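You operate a simulated robot arm through the tools that you are given. There is no shell and no other tool.

The job below is to be done with a simulated robot arm. You get a single attempt, and the scene is never put back.

JOB
Oil the mould with the black tab in the vice.
Fine: the vice stands on the cabinet table; lock it before you brush; every cavity oiled; brush laid down, vice free again.

It is judged by the outcome, as a careful person would: the job done as asked, and still so three seconds after it is handed in. It fails if anything else is knocked over, pushed out of place, dropped, spilled or broken.

ROBOT AND FRAMES
A 7-joint arm with a two-finger parallel gripper, fixed in place. Base frame: the origin is at the foot of the arm, x ahead of it, y to its left, z up; the work surface is at about z = 0.88. Readings come in m, degrees, newtons and seconds.
With the tool pointing down near the work surface it reaches from about 0.3 to 0.7 m from the base axis. Its first joint turns from -66.0 to 66.0 degrees. Payload 1.57 kg.
Tool frame: the origin (TCP) lies between the finger pads and is the grasp point; the fingertips stand 0.03 m ahead of it; z points along the fingers, y is the line along which they close. The gripper opens to 0.11 m. The fingers are 0.024 m wide and 0.012 m thick; the gripper's body (0.048 by 0.112 m) begins 0.078 m behind the TCP.
Orientation is told as [roll, pitch, yaw] about the base's x, y, z axes, in that order, counted from this pose: with the fingers straight down and closing along the base's y, the tool's x points along the base's -x, its y along +y and its z along -z.

CONTROLS
- The arm moves only by the tool jog_arm. Its argument "steps" is a list of rows, each a list of 7 numbers: the turn, a rotation vector about the tool's x, y, z in degrees, then the shift along the tool's x, y, z in m, then the gripper command, from -1 (fully open) to 1 (shut), values between in proportion. In form: [[rx, ry, rz, dx, dy, dz, jaw], ...]. A call has 1 to 20 rows; each row is the pose to reach, as a shift and turn from the pose commanded when the call began, along the tool's axes at that moment. Each row takes 0.2 s and may step no farther than 0.05 m and 8.6 degrees from the row before; otherwise, or with a gripper value out of range, the whole call is refused. Where a pose cannot be reached the arm comes as near as it can. A force on the tool above 40 N (or 10 N above the force at the start of the call, whichever is more), or a blocked arm, ends the call early, and 0.2 s more pass. The fingers move at their own pace (about 0.108 m/s each) and stop on an object; they squeeze with about 32 N. The grip force told is the motor's: it shows also when the fingers shut on nothing. Time passes only in rows, and 0.2 s behind the last, so rows that repeat a pose let the fingers close. The reply holds the time, the measured pose of the TCP, the force on the tool along the base axes, the opening and the grip force, in the units named above and with some noise, with the torque about the TCP (base axes, N m) and any sound that the robot's microphone picked up, and new pictures: "pictures" is both (left out), scene, wrist or none.
- Cameras (640 x 400 px; columns grow to the right, rows downward): "scene" is fixed at [0.1741, -0.4056, 1.3942]; the picture's right is [0.65, -0.76, 0.00], its down [-0.52, -0.44, -0.73] and it looks along [0.56, 0.48, -0.68] (base axes); focal length 214 px, centre (320, 200). "wrist" rides on the gripper at [0.07, 0.016, -0.141] in the tool frame; the picture's right is [-0.23, 0.97, 0.00], its down [-0.86, -0.20, -0.48] and it looks along [-0.47, -0.11, 0.88] (tool axes); focal length 222 px, centre (320, 200). There is no depth. A picture from a camera that has moved, and an enlarged one, comes with that camera's place and axes in the base frame and with its lens.
- zoom(camera, box): a new picture of the part [left, top, right, bottom] of that camera's present view, enlarged. No time passes.
- sign_off(): hands the job in; it is judged then, once.

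Places have to be worked out from the pictures, the camera data and where the tool is seen. Open the gripper and draw the arm clear of the work before you hand the job in, unless the task says otherwise.

The tools are called after "Call:" as name(argument=value, ...) on one line, values as JSON. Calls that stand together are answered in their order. jog_arm: Moves the arm, as the interface text tells. Its arguments: {"type":"object","properties":{"steps":{"type":"array","items":{"type":"array","items":{"type":"number"}}},"pictures":{"type":"string","enum":["both","scene","wrist","none"]}},"required":["steps"]} The other tools are called the same way: zoom (camera, box) takes an enlarged picture of a part of a camera's view; sign_off () hands the job in.

At the start:

```text
clock: 0.0
tool_pos: [0.3812, 0.0769, 1.2952]
tcp_rot: [0.0, -0.1, 0.0]
force: [-0.1, 0.8, -0.2]
wrist_torque: [0.02, -0.03, 0.02]
grip_width: 0.1099
grasp_force: 0.1
```

scene: 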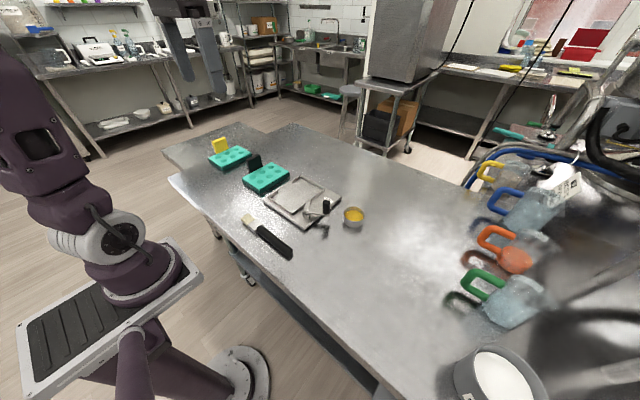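
wrist: 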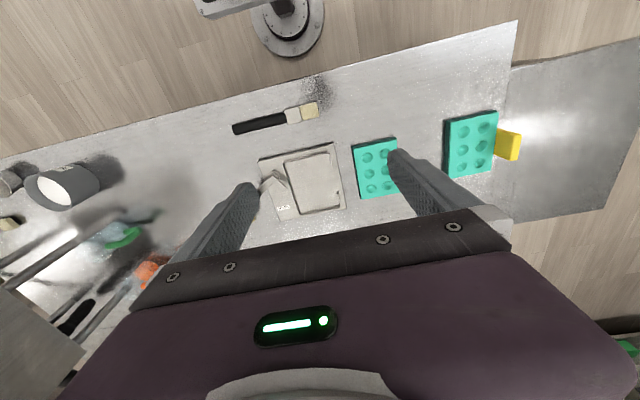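

The pictures show two teal moulds (a yellow and a black tab), a flat vice with a lever, a brush, and an oil cup. I'll zoom in on them before moving.

Call:
zoom(camera="scene", box=[200, 130, 380, 270])

Call:
zoom(camera="wrist", box=[220, 80, 540, 230])

Call:
zoom(camera="scene", box=[260, 170, 370, 250])

```text
2.86 times, centred on (290, 200) of scene
camera zoom: at [0.1741, -0.4056, 1.3942], right [0.65, -0.76, 0.0], down [-0.52, -0.44, -0.73], along [0.56, 0.48, -0.68], focal length 613 px, centre (406, 200)
```

zoom: 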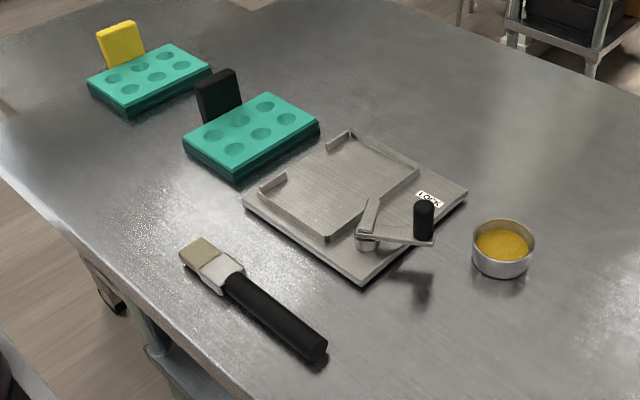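

```text
2.00 times, centred on (380, 155) of wrist
camera zoom: at [0.3107, 0.0935, 1.4377], right [0.23, 0.97, 0.0], down [0.86, -0.2, 0.48], along [0.47, -0.11, -0.88], focal length 444 px, centre (200, 290)
```

zoom: 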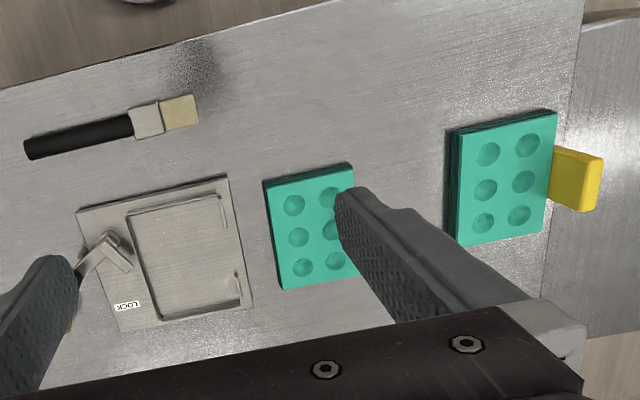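

```text
5.00 times, centred on (315, 210) of scene
camera zoom: at [0.1741, -0.4056, 1.3942], right [0.65, -0.76, 0.0], down [-0.52, -0.44, -0.73], along [0.56, 0.48, -0.68], focal length 1072 px, centre (345, 150)
```

zoom: 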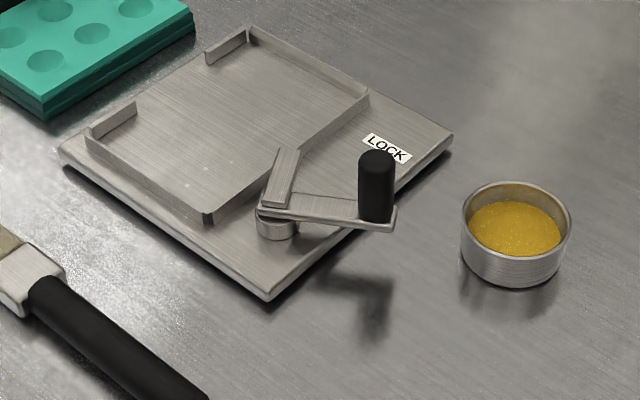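

The mould is around (0.545, 0.18) with its black tab near (0.54, 0.24). The vice pocket is around (0.558, 0.03), and LOCK is on the +x side of the lever pivot. I'll move the arm to get a closer wrist view of the mould and vice.

Call:
jog_arm(steps=[[0, 0, 0, -0.008, 0.024, 0.039, -1], [0, 0, 0, -0.016, 0.048, 0.078, -1], [0, 0, 0, -0.024, 0.072, 0.117, -1], [0, 0, 0, -0.032, 0.096, 0.156, -1], [0, 0, 0, -0.04, 0.12, 0.18, -1]], pictures="both")

```text
clock: 1.2
tool_pos: [0.4227, 0.1968, 1.1157]
tcp_rot: [0.1, 0.0, 0.0]
force: [0.7, 0.0, -0.2]
wrist_torque: [-0.01, 0.0, 0.0]
grip_width: 0.1098
grasp_force: 0.0
camera wrist: at [0.3511, 0.2134, 1.2574], right [0.23, 0.97, 0.0], down [0.85, -0.2, 0.48], along [0.47, -0.11, -0.88], focal length 222 px, centre (320, 200)
```

scene: 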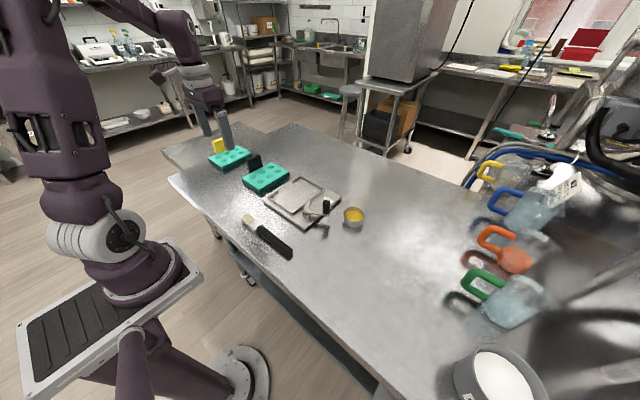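
wrist: 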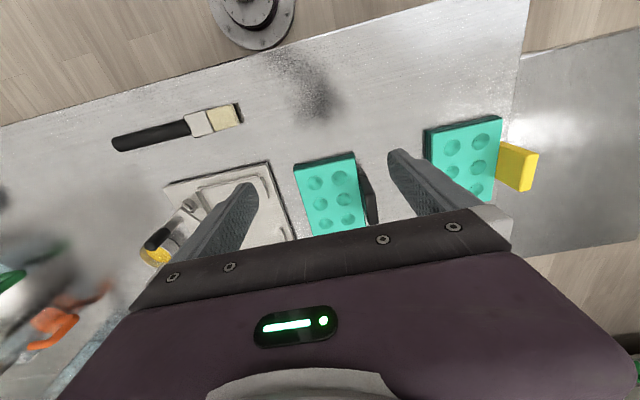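

I'll zoom in on the wrist and scene views to pin down the tab and mould corners.

Call:
zoom(camera="wrist", box=[280, 130, 410, 240])

Call:
zoom(camera="scene", box=[195, 125, 305, 200])

Call:
zoom(camera="wrist", box=[100, 80, 320, 270])

```text
3.64 times, centred on (345, 185) of wrist
camera zoom: at [0.3511, 0.2134, 1.2574], right [0.23, 0.97, 0.0], down [0.85, -0.2, 0.48], along [0.47, -0.11, -0.88], focal length 808 px, centre (229, 254)
```

zoom: 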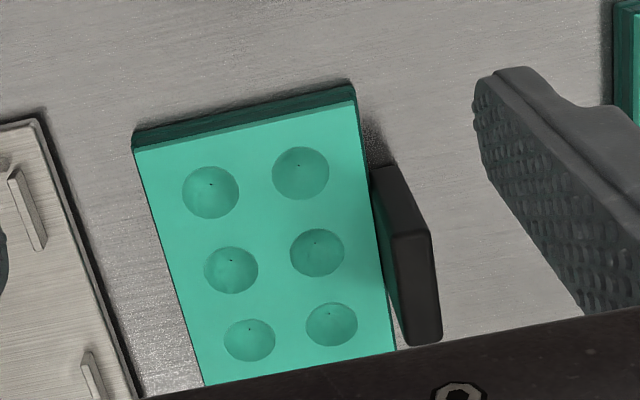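

```text
5.33 times, centred on (250, 162) of scene
camera zoom: at [0.1741, -0.4056, 1.3942], right [0.65, -0.76, 0.0], down [-0.52, -0.44, -0.73], along [0.56, 0.48, -0.68], focal length 1144 px, centre (693, 400)
```

zoom: 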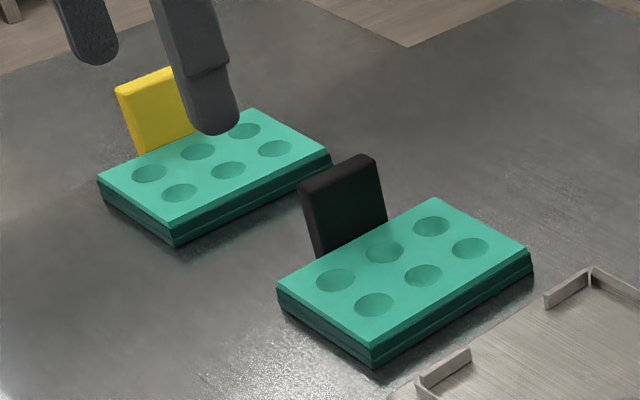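

```text
2.11 times, centred on (210, 175) of wrist
camera zoom: at [0.3511, 0.2134, 1.2574], right [0.23, 0.97, 0.0], down [0.85, -0.2, 0.48], along [0.47, -0.11, -0.88], focal length 468 px, centre (552, 253)
```

zoom: 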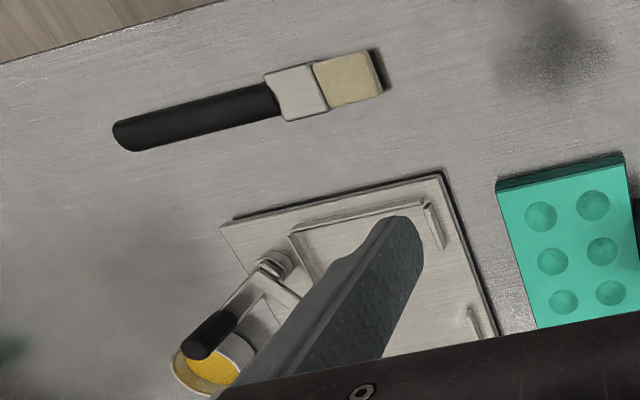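

From both cameras I get the tab top at about (0.551, 0.2526, 0.953) and the mould centre at about (0.549, 0.190). Its top is at about z 0.903, with cavities 0.044 apart. Next I'll view the vice from above for precise pocket and lever positions.

Call:
jog_arm(steps=[[0, 0, 0, -0.02, -0.04, 0, -1], [0, 0, 0, -0.04, -0.08, 0, -1], [0, 0, 0, -0.06, -0.12, 0, -1], [0, 0, 0, -0.08, -0.16, 0, -1], [0, 0, 0, -0.103, -0.19, 0, -1], [0, 0, 0, -0.103, -0.19, 0, -1]], pictures="wrist")

```text
clock: 2.6
tool_pos: [0.5255, 0.0068, 1.115]
tcp_rot: [0.0, 0.0, 0.0]
force: [-0.2, -0.3, 0.7]
wrist_torque: [0.01, 0.01, -0.01]
grip_width: 0.1101
grasp_force: 0.0
camera wrist: at [0.4544, 0.0231, 1.2577], right [0.23, 0.97, 0.0], down [0.86, -0.2, 0.48], along [0.47, -0.11, -0.88], focal length 222 px, centre (320, 200)
```

wrist: 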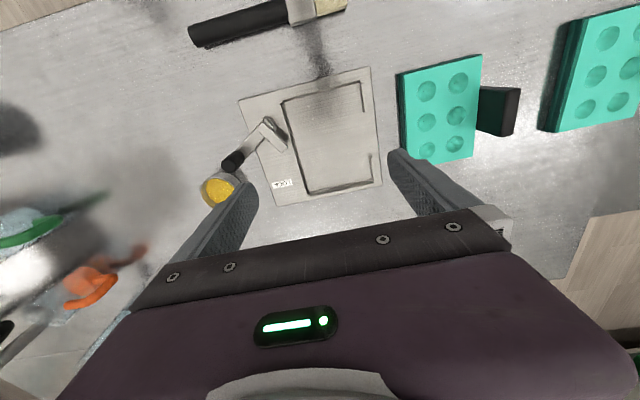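

I now have a clear view of the whole vice, so I'll enlarge it.

Call:
zoom(camera="wrist", box=[190, 55, 400, 215])

Call:
zoom(camera="wrist", box=[380, 40, 530, 170])

Call:
zoom(camera="wrist", box=[190, 90, 310, 215])

```text
2.50 times, centred on (295, 135) of wrist
camera zoom: at [0.4544, 0.0231, 1.2577], right [0.23, 0.97, 0.0], down [0.86, -0.2, 0.48], along [0.47, -0.11, -0.88], focal length 555 px, centre (382, 362)
```

zoom: 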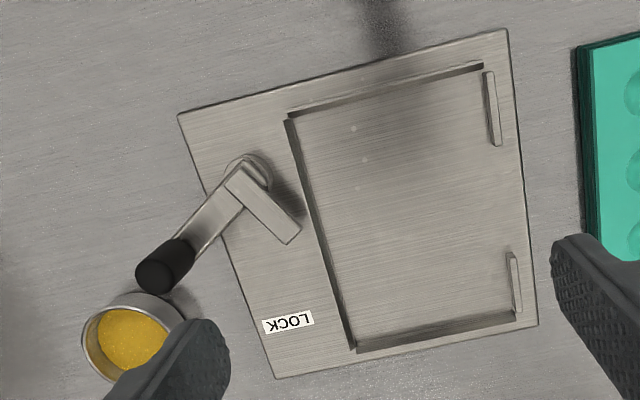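

```text
3.08 times, centred on (455, 105) of wrist
camera zoom: at [0.4544, 0.0231, 1.2577], right [0.23, 0.97, 0.0], down [0.86, -0.2, 0.48], along [0.47, -0.11, -0.88], focal length 684 px, centre (-95, 492)
```

zoom: 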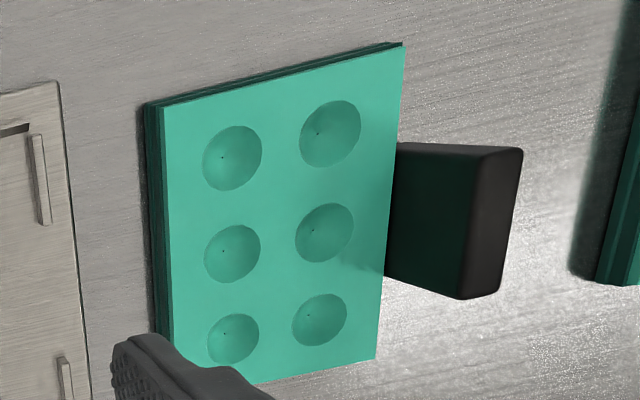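

```text
3.20 times, centred on (250, 152) of wrist
camera zoom: at [0.4544, 0.0231, 1.2577], right [0.23, 0.97, 0.0], down [0.86, -0.2, 0.48], along [0.47, -0.11, -0.88], focal length 711 px, centre (544, 352)
```

zoom: 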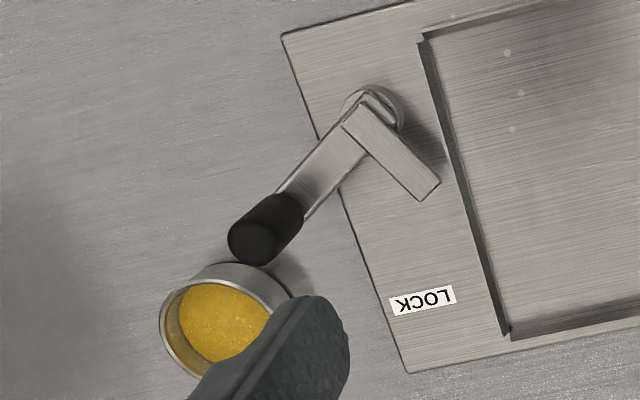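

The vice pocket's inner bounds are about x 0.4735–0.632 and y −0.035–0.0785, with the tab gap centred at x≈0.552. The mould must therefore move about (+0.0035, −0.168). I'll go above the tab first and check the alignment there.

Call:
jog_arm(steps=[[0, 0, 0, -0.0043, 0.041, 0.0108, -0.1], [0, 0, 0, -0.0085, 0.082, 0.0217, -0.1], [0, 0, 0, -0.0128, 0.1229, 0.0325, -0.1], [0, 0, 0, -0.017, 0.1639, 0.0433, -0.1], [0, 0, 0, -0.0213, 0.2048, 0.0542, -0.1], [0, 0, 0, -0.0255, 0.2458, 0.065, -0.1], [0, 0, 0, -0.0255, 0.2458, 0.065, -0.1]], pictures="both")

```text
clock: 4.2
tool_pos: [0.5511, 0.2537, 1.0499]
tcp_rot: [0.0, 0.1, -0.1]
force: [-0.4, 0.1, 0.9]
wrist_torque: [-0.01, -0.01, 0.02]
grip_width: 0.0605
grasp_force: 0.0
camera wrist: at [0.4801, 0.2703, 1.1928], right [0.23, 0.97, 0.0], down [0.85, -0.2, 0.48], along [0.47, -0.11, -0.88], focal length 222 px, centre (320, 200)
```

scene: 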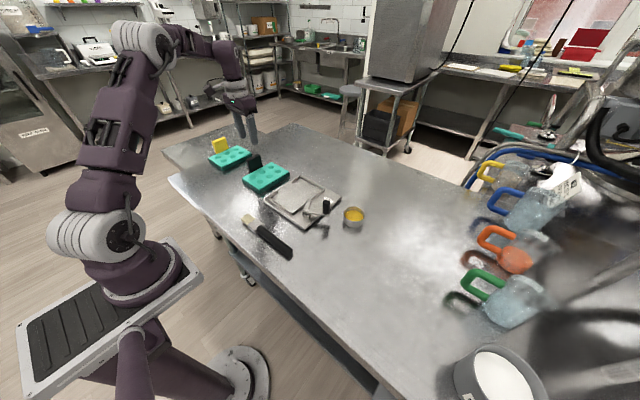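
wrist: 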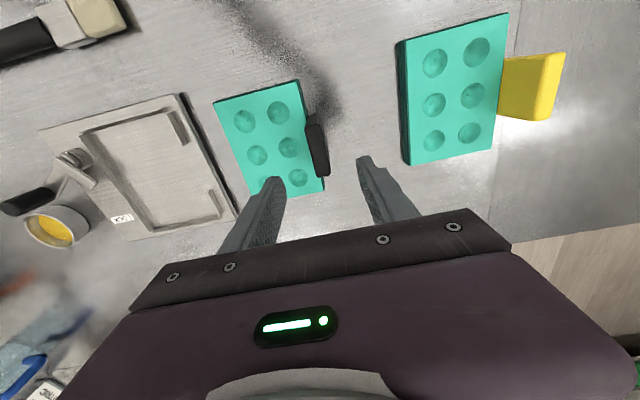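

The tab lies between the two fingers. I'll zoom to refine the tab's position before coming down.

Call:
zoom(camera="wrist", box=[250, 90, 410, 220])

```text
3.08 times, centred on (330, 155) of wrist
camera zoom: at [0.4801, 0.2703, 1.1928], right [0.23, 0.97, 0.0], down [0.85, -0.2, 0.48], along [0.47, -0.11, -0.88], focal length 684 px, centre (289, 338)
```

zoom: 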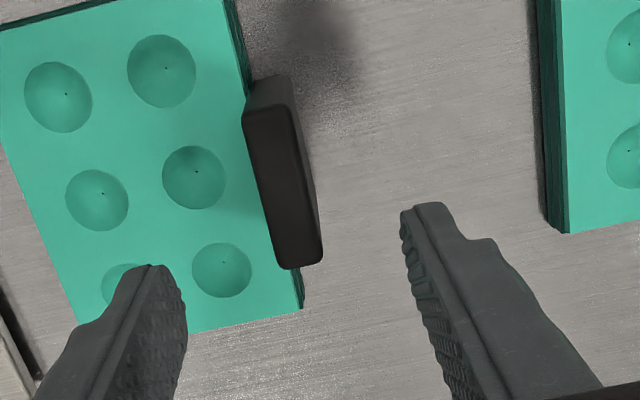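

The tab centre reads about (0.549, 0.252), so the TCP needs a −1.5 mm correction in y. I'll come down to TCP z≈0.943, leaving the fingertips about 1 cm above the mould top, and close.

Call:
jog_arm(steps=[[0, 0, 0, 0.001, -0.0015, 0.04, -0.1], [0, 0, 0, 0.001, -0.0015, 0.075, -0.1], [0, 0, 0, 0.001, -0.0015, 0.095, -0.1], [0, 0, 0, 0.001, -0.0015, 0.107, -0.1], [0, 0, 0, 0.001, -0.0015, 0.107, -0.1]], pictures="both")

```text
clock: 5.4
tool_pos: [0.5484, 0.2507, 0.9435]
tcp_rot: [0.0, -0.1, 0.0]
force: [0.7, -0.5, -0.7]
wrist_torque: [0.02, -0.01, 0.01]
grip_width: 0.0605
grasp_force: 0.1
camera wrist: at [0.4778, 0.2675, 1.0864], right [0.23, 0.97, 0.0], down [0.86, -0.2, 0.48], along [0.47, -0.11, -0.88], focal length 222 px, centre (320, 200)
```

scene: 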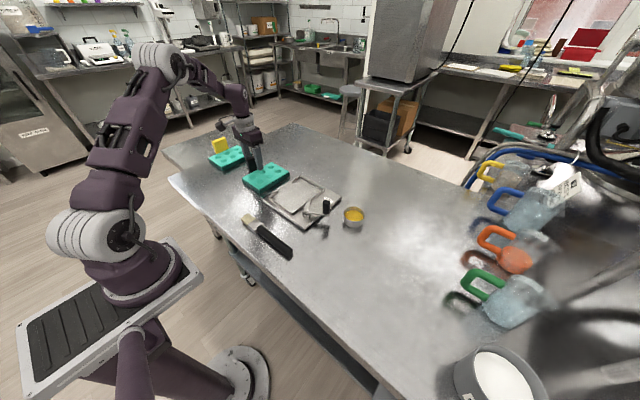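
wrist: 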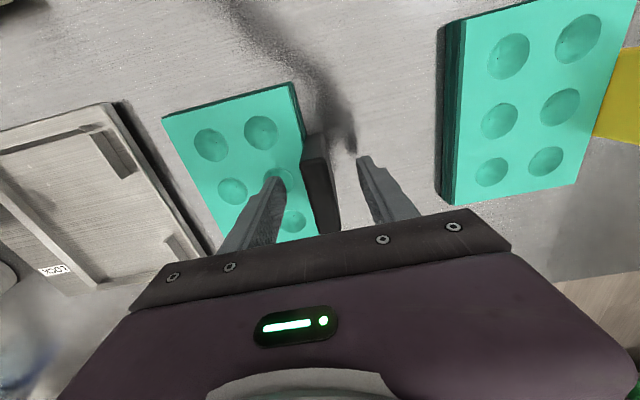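

The fingers straddle the tab with no contact force. I'll close them on the tab.

Call:
jog_arm(steps=[[0, 0, 0, 0, 0, 0, 0.4], [0, 0, 0, 0, 0, 0, 1], [0, 0, 0, 0, 0, 0, 1], [0, 0, 0, 0, 0, 0, 1]], pictures="both")

Call:
zoom(camera="scene", box=[195, 115, 345, 215])

```text
clock: 6.4
tool_pos: [0.55, 0.2501, 0.9448]
tcp_rot: [0.0, 0.0, 0.0]
force: [-0.3, 0.3, 0.8]
wrist_torque: [0.06, -0.05, 0.04]
grip_width: 0.018
grasp_force: 31.7
camera wrist: at [0.4778, 0.2675, 1.0867], right [0.23, 0.97, 0.0], down [0.86, -0.2, 0.48], along [0.47, -0.11, -0.88], focal length 222 px, centre (320, 200)
```

scene: 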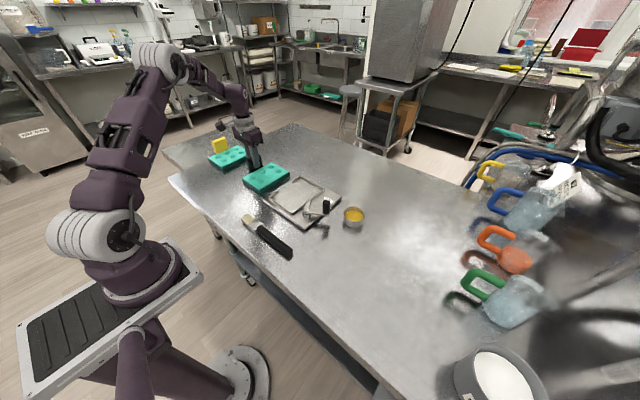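
wrist: 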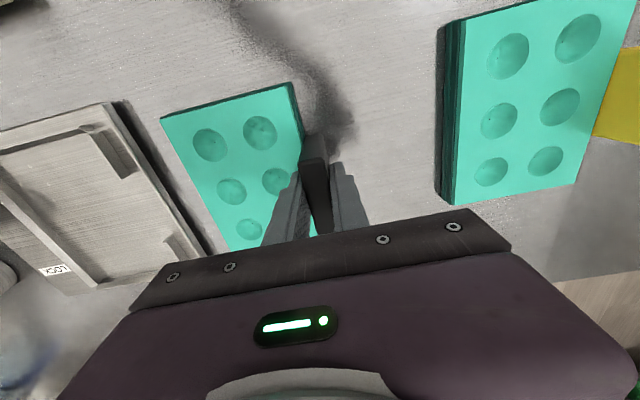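

```text
4.00 times, centred on (270, 165) of scene
camera zoom: at [0.1741, -0.4056, 1.3942], right [0.65, -0.76, 0.0], down [-0.52, -0.44, -0.73], along [0.56, 0.48, -0.68], focal length 858 px, centre (520, 340)
```

zoom: 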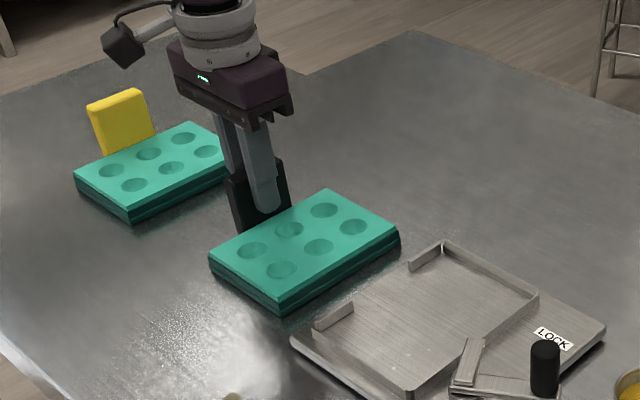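

The tab is gripped (18 mm wide, 32 N). I'll lift it a little and check the weight and that the mould stays level.

Call:
jog_arm(steps=[[0, 0, 0, 0, 0, -0.01, 1], [0, 0, 0, 0, 0, -0.03, 1], [0, 0, 0, 0, 0, -0.06, 1], [0, 0, 0, 0, 0, -0.07, 1], [0, 0, 0, 0, 0, -0.07, 1]], pictures="both")

Call:
zoom(camera="scene", box=[195, 115, 345, 215])

```text
clock: 7.6
tool_pos: [0.5495, 0.2515, 1.0131]
tcp_rot: [0.0, 0.0, 0.0]
force: [-0.5, 0.1, 0.4]
wrist_torque: [0.0, 0.01, 0.0]
grip_width: 0.0002
grasp_force: 21.8
camera wrist: at [0.4784, 0.2678, 1.1559], right [0.23, 0.97, 0.0], down [0.85, -0.2, 0.48], along [0.47, -0.11, -0.88], focal length 222 px, centre (320, 200)
```

scene: 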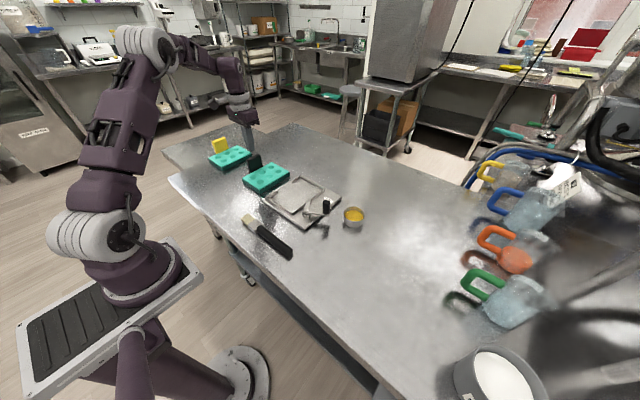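
wrist: 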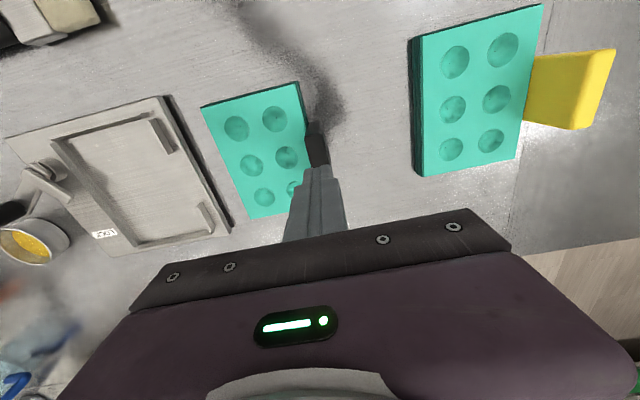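

```text
4.00 times, centred on (270, 165) of scene
camera zoom: at [0.1741, -0.4056, 1.3942], right [0.65, -0.76, 0.0], down [-0.52, -0.44, -0.73], along [0.56, 0.48, -0.68], focal length 858 px, centre (520, 340)
```

zoom: 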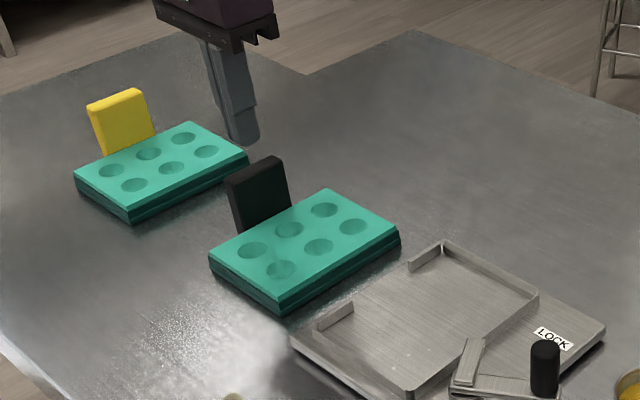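

The fingers slipped off the tab and the mould hasn't moved, so that grip was too shallow or the mould is heavier than I expected. I'll reopen, go lower on the tab, grip again, and lift in small increments while reading the forces.

Call:
jog_arm(steps=[[0, 0, 0, 0, 0, 0, -0.1], [0, 0, 0, 0, 0, 0.0, -0.1], [0, 0, 0, 0, 0, 0.03, -0.1], [0, 0, 0, 0, 0, 0.06, -0.1], [0, 0, 0, 0, 0, 0.072, -0.1], [0, 0, 0, 0, 0, 0.075, -0.1], [0, 0, 0, 0, 0, 0.077, -0.1], [0, 0, 0, 0, 0, 0.077, -0.1]], pictures="both")

Call:
zoom(camera="scene", box=[220, 130, 300, 200])

Call:
zoom(camera="wrist", box=[220, 90, 400, 250])

```text
clock: 9.4
tool_pos: [0.5496, 0.2509, 0.9359]
tcp_rot: [0.0, 0.0, 0.0]
force: [0.0, 0.0, -0.5]
wrist_torque: [-0.02, 0.0, -0.03]
grip_width: 0.0605
grasp_force: 0.1
camera wrist: at [0.4784, 0.2677, 1.0784], right [0.23, 0.97, 0.0], down [0.86, -0.2, 0.48], along [0.47, -0.11, -0.88], focal length 222 px, centre (320, 200)
```

scene: 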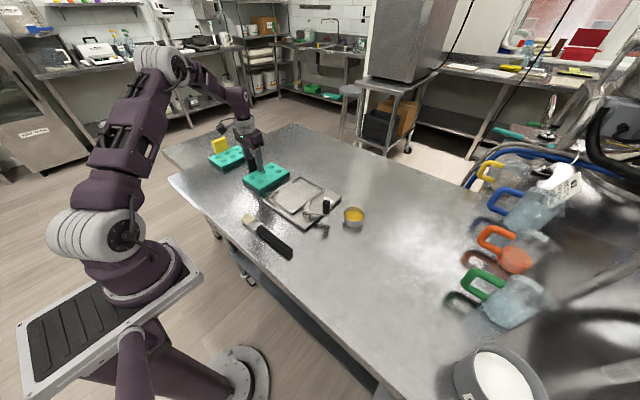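
wrist: 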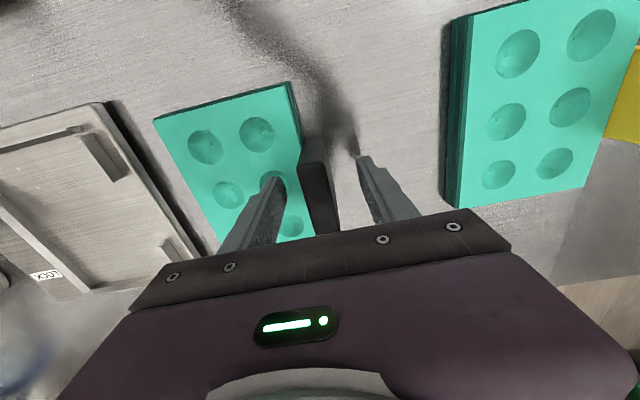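

```text
5.71 times, centred on (260, 165) of scene
camera zoom: at [0.1741, -0.4056, 1.3942], right [0.65, -0.76, 0.0], down [-0.52, -0.44, -0.73], along [0.56, 0.48, -0.68], focal length 1226 px, centre (663, 400)
```

zoom: 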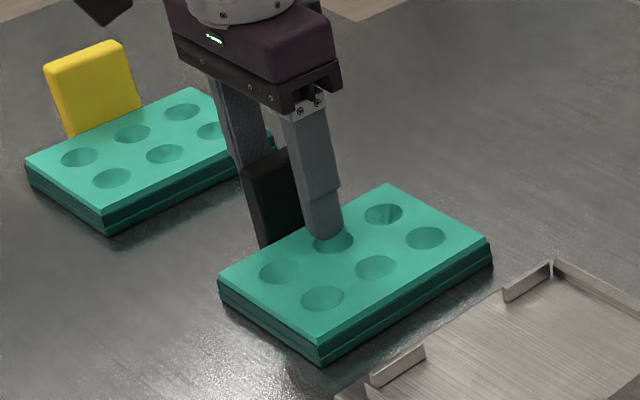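

```text
2.50 times, centred on (310, 170) of wrist
camera zoom: at [0.4784, 0.2677, 1.0784], right [0.23, 0.97, 0.0], down [0.86, -0.2, 0.48], along [0.47, -0.11, -0.88], focal length 555 px, centre (345, 275)
```

zoom: 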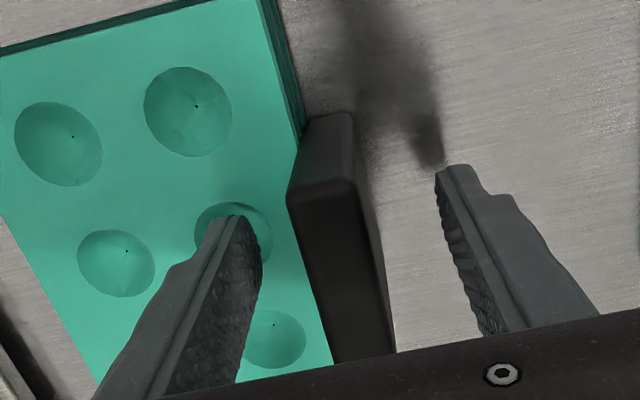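

The fingertips are now around z 0.906 without touching the mould. I'll close and lift only 4 mm to read the weight.

Call:
jog_arm(steps=[[0, 0, 0, 0, 0, 0, 0.4], [0, 0, 0, 0, 0, 0, 1], [0, 0, 0, 0, 0, 0, 1], [0, 0, 0, 0, 0, 0, 1], [0, 0, 0, 0, 0, 0, 1]], pictures="none")

Call:
jog_arm(steps=[[0, 0, 0, 0, 0, -0.001, 1], [0, 0, 0, 0, 0, -0.002, 1], [0, 0, 0, 0, 0, -0.003, 1], [0, 0, 0, 0, 0, -0.004, 1]], pictures="both")

Call:
zoom(camera="scene", box=[220, 130, 300, 200])

```text
clock: 10.6
tool_pos: [0.549, 0.2504, 0.9364]
tcp_rot: [0.1, -0.1, 0.0]
force: [-0.1, 0.9, 0.6]
wrist_torque: [0.02, -0.07, -0.02]
grip_width: 0.0177
grasp_force: 32.1
```

```text
clock: 11.6
tool_pos: [0.5495, 0.2506, 0.9393]
tcp_rot: [0.0, 0.0, 0.0]
force: [0.5, -0.6, -1.6]
wrist_torque: [0.09, 0.01, -0.01]
grip_width: 0.0174
grasp_force: 32.0
camera wrist: at [0.4783, 0.2678, 1.0829], right [0.23, 0.97, 0.0], down [0.86, -0.2, 0.48], along [0.47, -0.11, -0.88], focal length 222 px, centre (320, 200)
```

scene: 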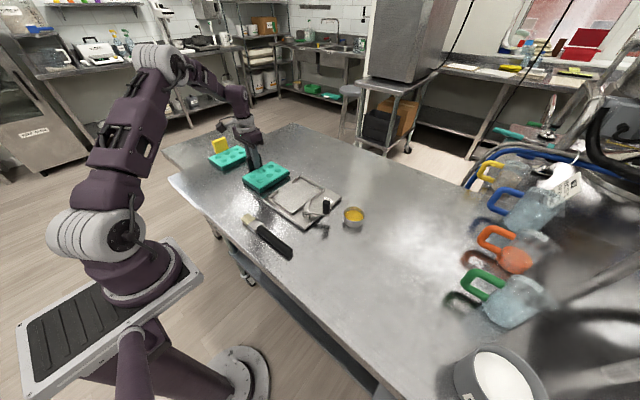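
wrist: 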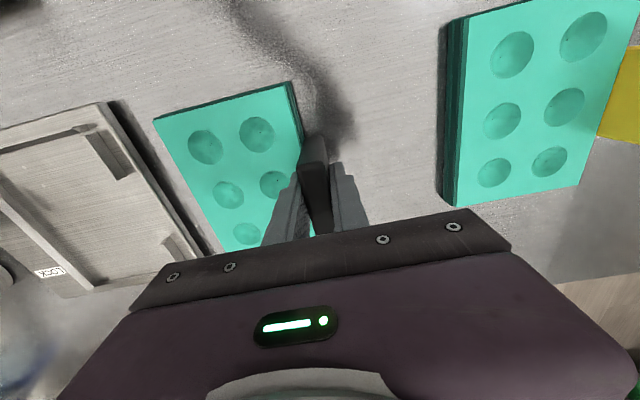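

```text
5.71 times, centred on (260, 165) of scene
camera zoom: at [0.1741, -0.4056, 1.3942], right [0.65, -0.76, 0.0], down [-0.52, -0.44, -0.73], along [0.56, 0.48, -0.68], focal length 1226 px, centre (663, 400)
```

zoom: 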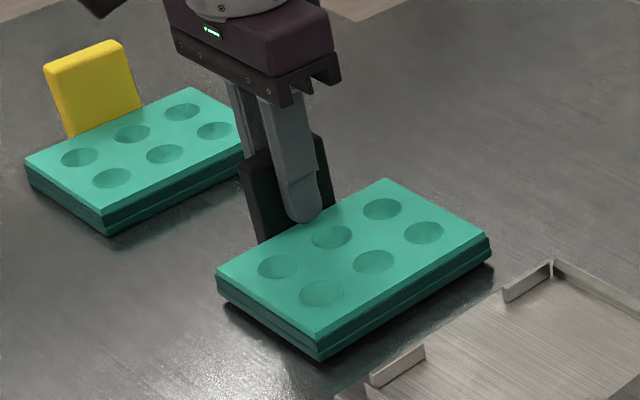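

The mould is light (around 2 N) and is starting to rise with the gripper. I'll keep lifting slowly and watch for slip.

Call:
jog_arm(steps=[[0, 0, 0, 0, 0, -0.002, 1], [0, 0, 0, 0, 0, -0.004, 1], [0, 0, 0, 0, 0, -0.006, 1], [0, 0, 0, 0, 0, -0.008, 1], [0, 0, 0, 0, 0, -0.008, 1]], pictures="scene")

Call:
zoom(camera="scene", box=[220, 130, 300, 200])

```text
clock: 12.8
tool_pos: [0.5493, 0.2517, 0.949]
tcp_rot: [0.0, 0.0, -0.1]
force: [0.3, -0.8, -1.3]
wrist_torque: [0.01, 0.0, 0.02]
grip_width: 0.0177
grasp_force: 31.9
```

scene: 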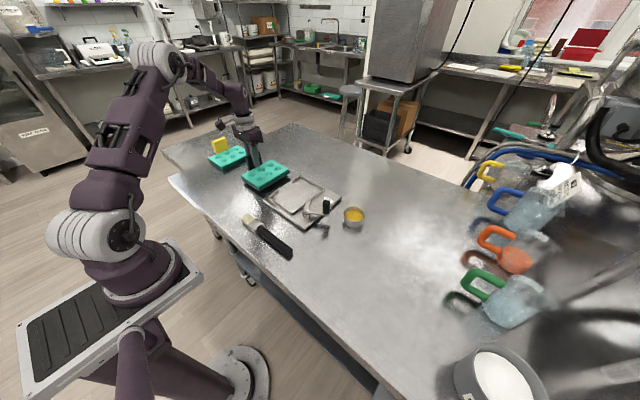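

```text
5.71 times, centred on (260, 165) of scene
camera zoom: at [0.1741, -0.4056, 1.3942], right [0.65, -0.76, 0.0], down [-0.52, -0.44, -0.73], along [0.56, 0.48, -0.68], focal length 1226 px, centre (663, 400)
```

zoom: 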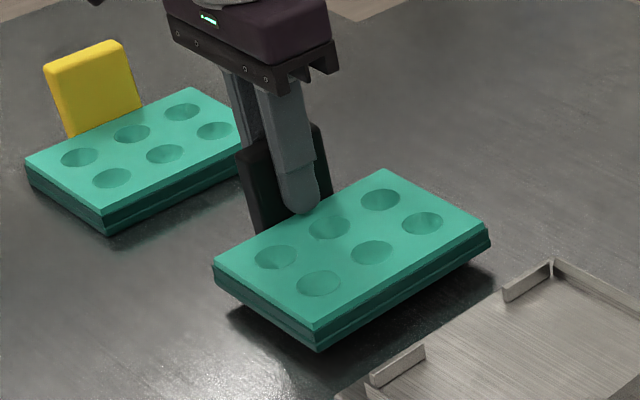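

All corners are rising evenly and the grip is holding. I'll continue up to about 6 cm of clearance at a gentle pace.

Call:
jog_arm(steps=[[0, 0, 0, 0, 0, -0.005, 1], [0, 0, 0, 0, 0, -0.011, 1], [0, 0, 0, 0, 0, -0.018, 1], [0, 0, 0, 0, 0, -0.026, 1], [0, 0, 0, 0, 0, -0.034, 1], [0, 0, 0, 0, 0, -0.04, 1], [0, 0, 0, 0, 0, -0.044, 1], [0, 0, 0, 0, 0, -0.045, 1]], pictures="scene")

Call:
zoom(camera="scene", box=[220, 130, 300, 200])

```text
clock: 14.6
tool_pos: [0.5489, 0.2516, 0.9931]
tcp_rot: [0.0, 0.0, 0.0]
force: [0.1, -0.6, -2.0]
wrist_torque: [0.05, 0.03, -0.04]
grip_width: 0.0176
grasp_force: 32.1
```

scene: 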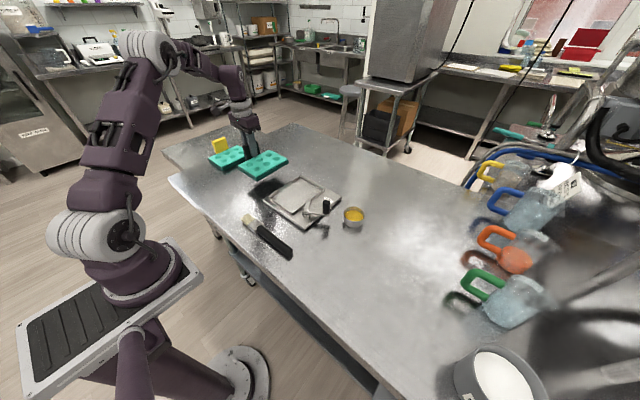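

```text
5.71 times, centred on (260, 165) of scene
camera zoom: at [0.1741, -0.4056, 1.3942], right [0.65, -0.76, 0.0], down [-0.52, -0.44, -0.73], along [0.56, 0.48, -0.68], focal length 1226 px, centre (663, 400)
```

zoom: 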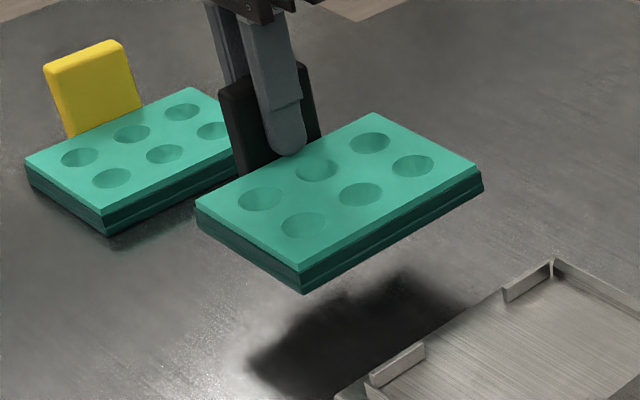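

The mould hangs level and steady (about 2 N). I'll carry it at a slow pace to above the vice pocket, to TCP ≈ (0.553, 0.083).

Call:
jog_arm(steps=[[0, 0, 0, 0, -0.006, 0, 1], [0, 0, 0, -0.0005, -0.018, 0, 1], [0, 0, 0, -0.001, -0.033, 0, 1], [0, 0, 0, -0.001, -0.048, 0, 1], [0, 0, 0, -0.0015, -0.063, 0, 1], [0, 0, 0, -0.0015, -0.078, 0, 1], [0, 0, 0, -0.002, -0.093, 0, 1], [0, 0, 0, -0.002, -0.108, 0, 1], [0, 0, 0, -0.0025, -0.123, 0, 1], [0, 0, 0, -0.003, -0.138, 0, 1], [0, 0, 0, -0.003, -0.151, 0, 1], [0, 0, 0, -0.0035, -0.161, 0, 1], [0, 0, 0, -0.0035, -0.167, 0, 1], [0, 0, 0, -0.0035, -0.168, 0, 1], [0, 0, 0, -0.0035, -0.168, 0, 1]], pictures="both")

Call:
zoom(camera="scene", box=[240, 140, 360, 240])

Call:
zoom(camera="wrist", box=[180, 70, 380, 270])

```text
clock: 17.8
tool_pos: [0.5532, 0.0829, 0.993]
tcp_rot: [0.1, 0.0, 0.0]
force: [0.1, 0.3, -1.3]
wrist_torque: [0.08, -0.01, -0.01]
grip_width: 0.0177
grasp_force: 31.8
camera wrist: at [0.4819, 0.0995, 1.1354], right [0.23, 0.97, 0.0], down [0.85, -0.2, 0.48], along [0.47, -0.11, -0.88], focal length 222 px, centre (320, 200)
```

scene: 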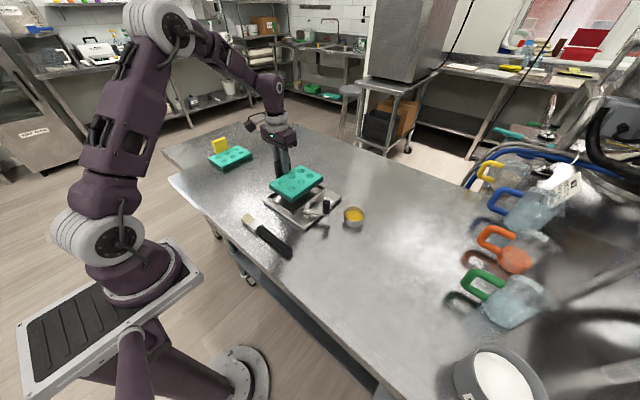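
wrist: 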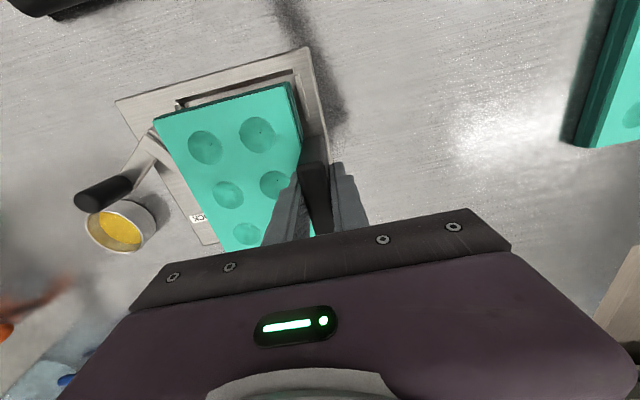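

```text
4.00 times, centred on (300, 190) of scene
camera zoom: at [0.1741, -0.4056, 1.3942], right [0.65, -0.76, 0.0], down [-0.52, -0.44, -0.73], along [0.56, 0.48, -0.68], focal length 858 px, centre (400, 240)
```

zoom: 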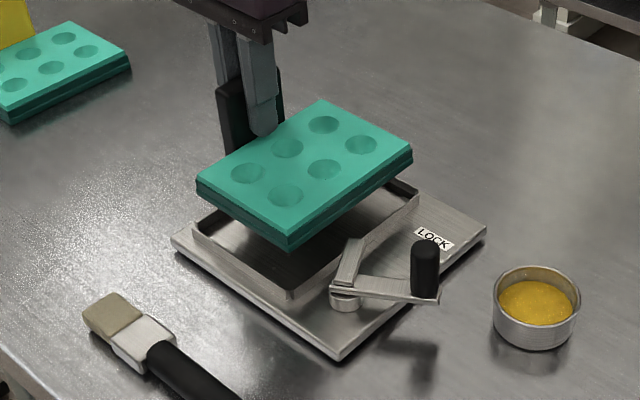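

```text
2.00 times, centred on (280, 170) of wrist
camera zoom: at [0.4819, 0.0995, 1.1354], right [0.23, 0.97, 0.0], down [0.85, -0.2, 0.48], along [0.47, -0.11, -0.88], focal length 444 px, centre (400, 260)
```

zoom: 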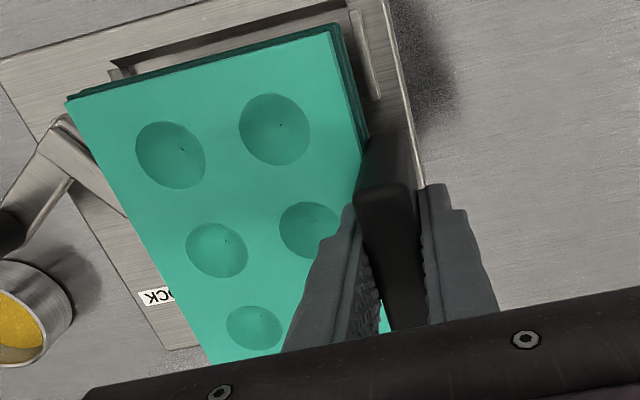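

The mould is over the pocket. I'll lower it until it is just above the walls and check the clearances.

Call:
jog_arm(steps=[[0, 0, 0, 0, -0.001, 0.007, 1], [0, 0, 0, 0, -0.001, 0.014, 1], [0, 0, 0, 0, -0.001, 0.021, 1], [0, 0, 0, 0, -0.001, 0.026, 1], [0, 0, 0, 0, -0.001, 0.028, 1]], pictures="both")

Call:
zoom(camera="scene", box=[250, 150, 350, 235])

Call:
zoom(camera="wrist", box=[140, 60, 360, 270])

```text
clock: 19.0
tool_pos: [0.5534, 0.0816, 0.9663]
tcp_rot: [0.0, -0.1, 0.1]
force: [-0.3, 0.9, -1.9]
wrist_torque: [0.06, 0.01, -0.04]
grip_width: 0.0178
grasp_force: 32.3
camera wrist: at [0.4819, 0.099, 1.1073], right [0.23, 0.97, 0.0], down [0.86, -0.2, 0.48], along [0.47, -0.11, -0.88], focal length 222 px, centre (320, 200)
```

scene: 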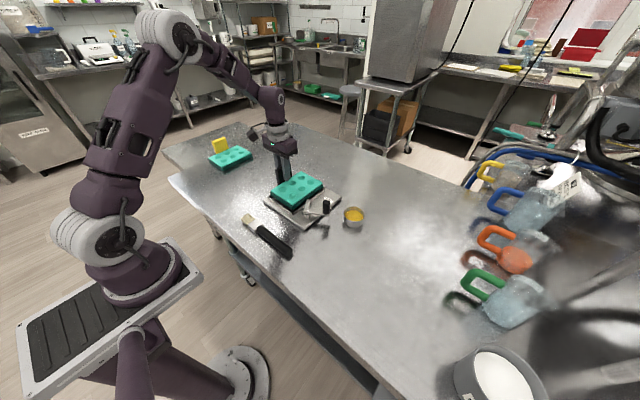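
wrist: 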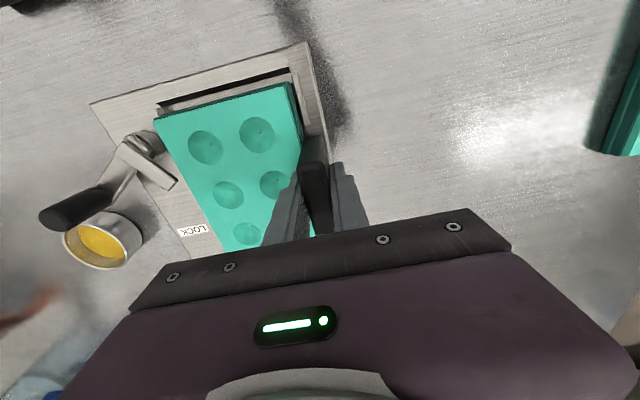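

```text
4.71 times, centred on (300, 192) of scene
camera zoom: at [0.1741, -0.4056, 1.3942], right [0.65, -0.76, 0.0], down [-0.52, -0.44, -0.73], along [0.56, 0.48, -0.68], focal length 1009 px, centre (414, 235)
```

zoom: 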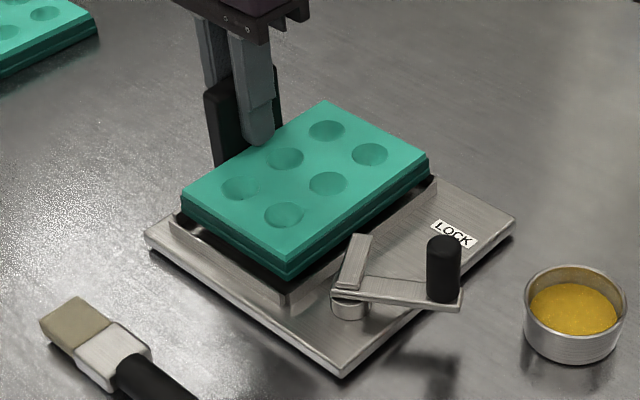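

```text
1.90 times, centred on (250, 165) of wrist
camera zoom: at [0.4819, 0.099, 1.1073], right [0.23, 0.97, 0.0], down [0.86, -0.2, 0.48], along [0.47, -0.11, -0.88], focal length 423 px, centre (453, 267)
```

zoom: 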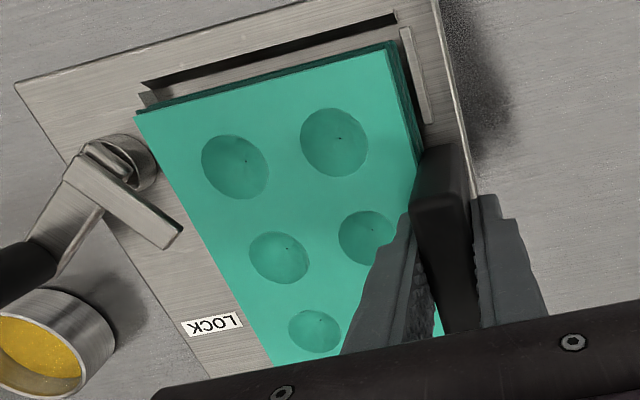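

Clearances look like about 6 mm in x, but the mould sits about 2.5 mm too far toward +y. I'll correct that and lower it slowly into the pocket while watching the force.

Call:
jog_arm(steps=[[0, 0, 0, 0, -0.0025, 0.0, 1], [0, 0, 0, 0, -0.0025, 0.004, 1], [0, 0, 0, 0, -0.0025, 0.008, 1], [0, 0, 0, 0, -0.0025, 0.011, 1], [0, 0, 0, 0, -0.0025, 0.013, 1]], pictures="both")

Call:
zoom(camera="scene", box=[250, 150, 350, 235])

Call:
zoom(camera="wrist", box=[140, 60, 360, 270])

```text
clock: 20.2
tool_pos: [0.5517, 0.0807, 0.9526]
tcp_rot: [0.0, -0.2, 0.0]
force: [-9.5, 3.4, 28.6]
wrist_torque: [-0.87, -0.92, -0.17]
grip_width: 0.0181
grasp_force: 32.3
camera wrist: at [0.481, 0.0966, 1.095], right [0.23, 0.97, 0.0], down [0.85, -0.2, 0.48], along [0.47, -0.11, -0.88], focal length 222 px, centre (320, 200)
```

scene: 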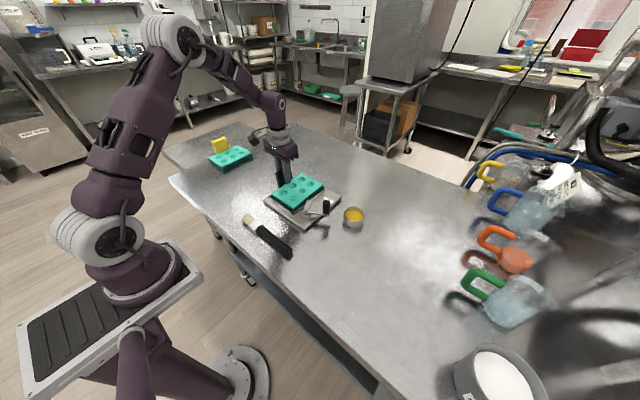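
wrist: 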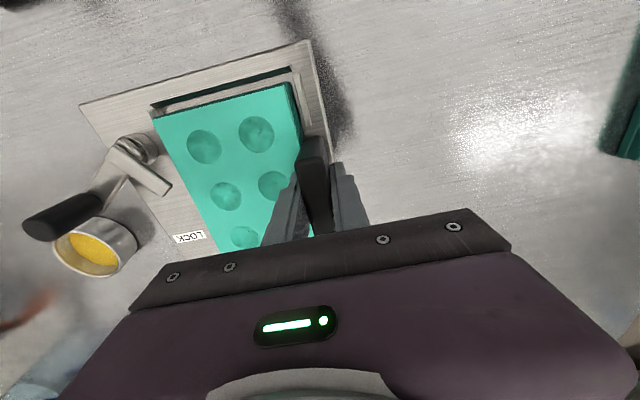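

```text
4.71 times, centred on (300, 192) of scene
camera zoom: at [0.1733, -0.4055, 1.3944], right [0.65, -0.76, 0.0], down [-0.52, -0.44, -0.73], along [0.56, 0.48, -0.68], focal length 1009 px, centre (414, 235)
```

zoom: 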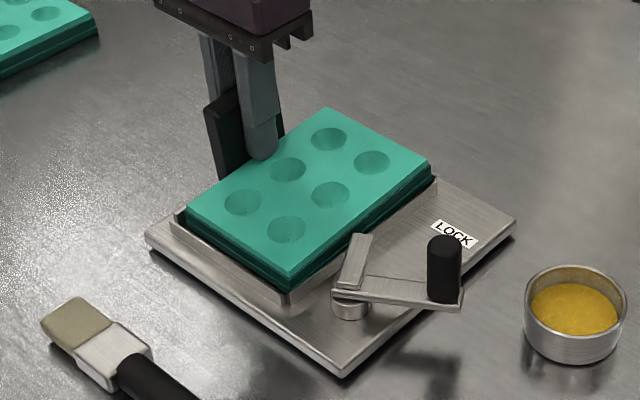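

```text
1.90 times, centred on (250, 165) of wrist
camera zoom: at [0.481, 0.0966, 1.095], right [0.23, 0.97, 0.0], down [0.85, -0.2, 0.48], along [0.47, -0.11, -0.88], focal length 423 px, centre (453, 267)
```

zoom: 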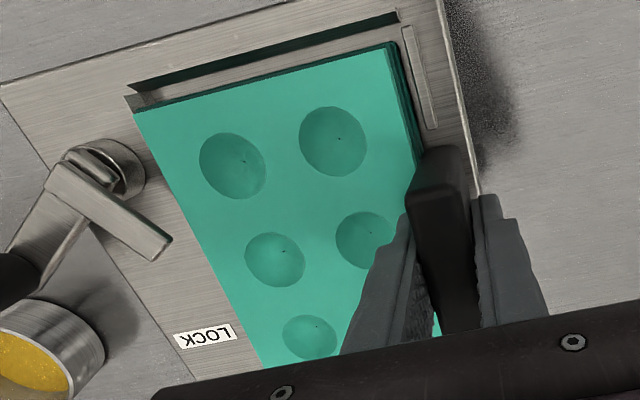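

The downward force reached about 29 N, with torque showing contact toward the x-max side, so the mould is resting on a wall edge. I'll inspect both ends closely before adjusting.

Call:
zoom(camera="scene", box=[262, 188, 327, 228])

Call:
zoom(camera="scene", box=[300, 165, 365, 205])

Call:
zoom(camera="wrist", box=[140, 60, 240, 130])

Call:
zoom(camera="wrist", box=[260, 50, 370, 180])

```text
9.85 times, centred on (294, 208) of scene
camera zoom: at [0.1733, -0.4055, 1.3944], right [0.65, -0.76, 0.0], down [-0.52, -0.44, -0.73], along [0.56, 0.48, -0.68], focal length 2112 px, centre (571, 121)
```

zoom: 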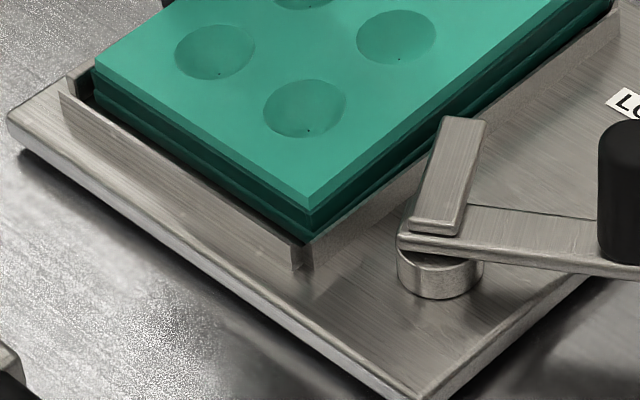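

```text
9.85 times, centred on (332, 185) of scene
camera zoom: at [0.1733, -0.4055, 1.3944], right [0.65, -0.76, 0.0], down [-0.52, -0.44, -0.73], along [0.56, 0.48, -0.68], focal length 2112 px, centre (197, 348)
```

zoom: 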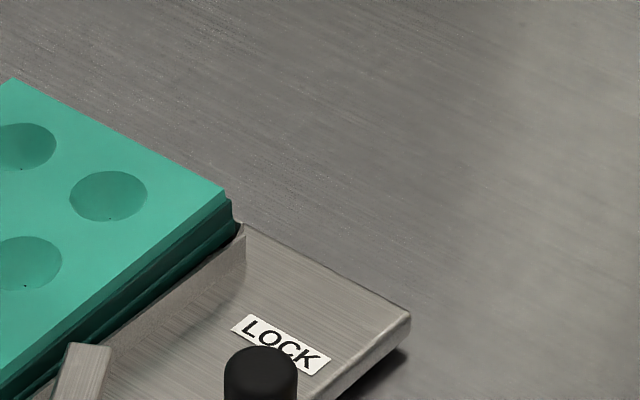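

```text
5.71 times, centred on (190, 95) of wrist
camera zoom: at [0.481, 0.0966, 1.095], right [0.23, 0.97, 0.0], down [0.85, -0.2, 0.48], along [0.47, -0.11, -0.88], focal length 1269 px, centre (1063, 800)
```

zoom: 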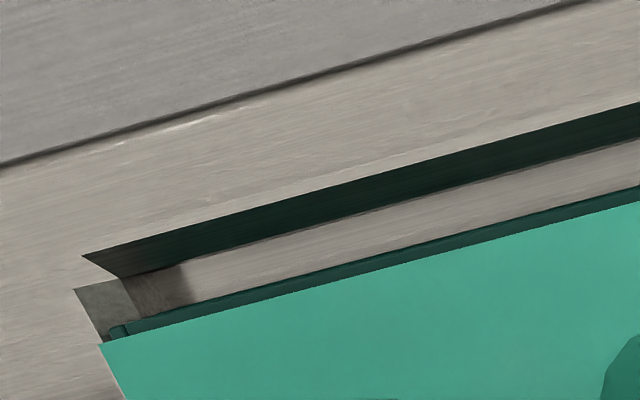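

```text
3.08 times, centred on (315, 115) of wrist
camera zoom: at [0.481, 0.0966, 1.095], right [0.23, 0.97, 0.0], down [0.85, -0.2, 0.48], along [0.47, -0.11, -0.88], focal length 684 px, centre (335, 462)
```

zoom: 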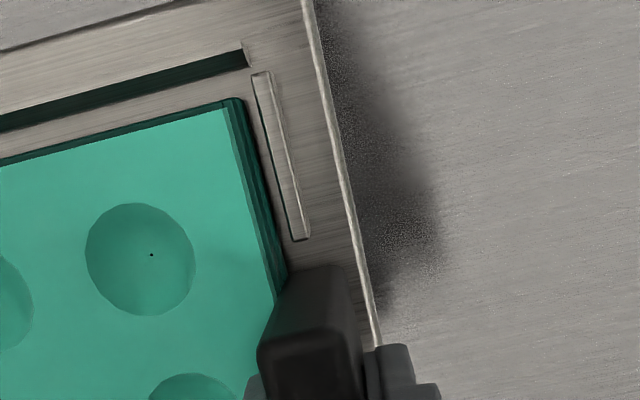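

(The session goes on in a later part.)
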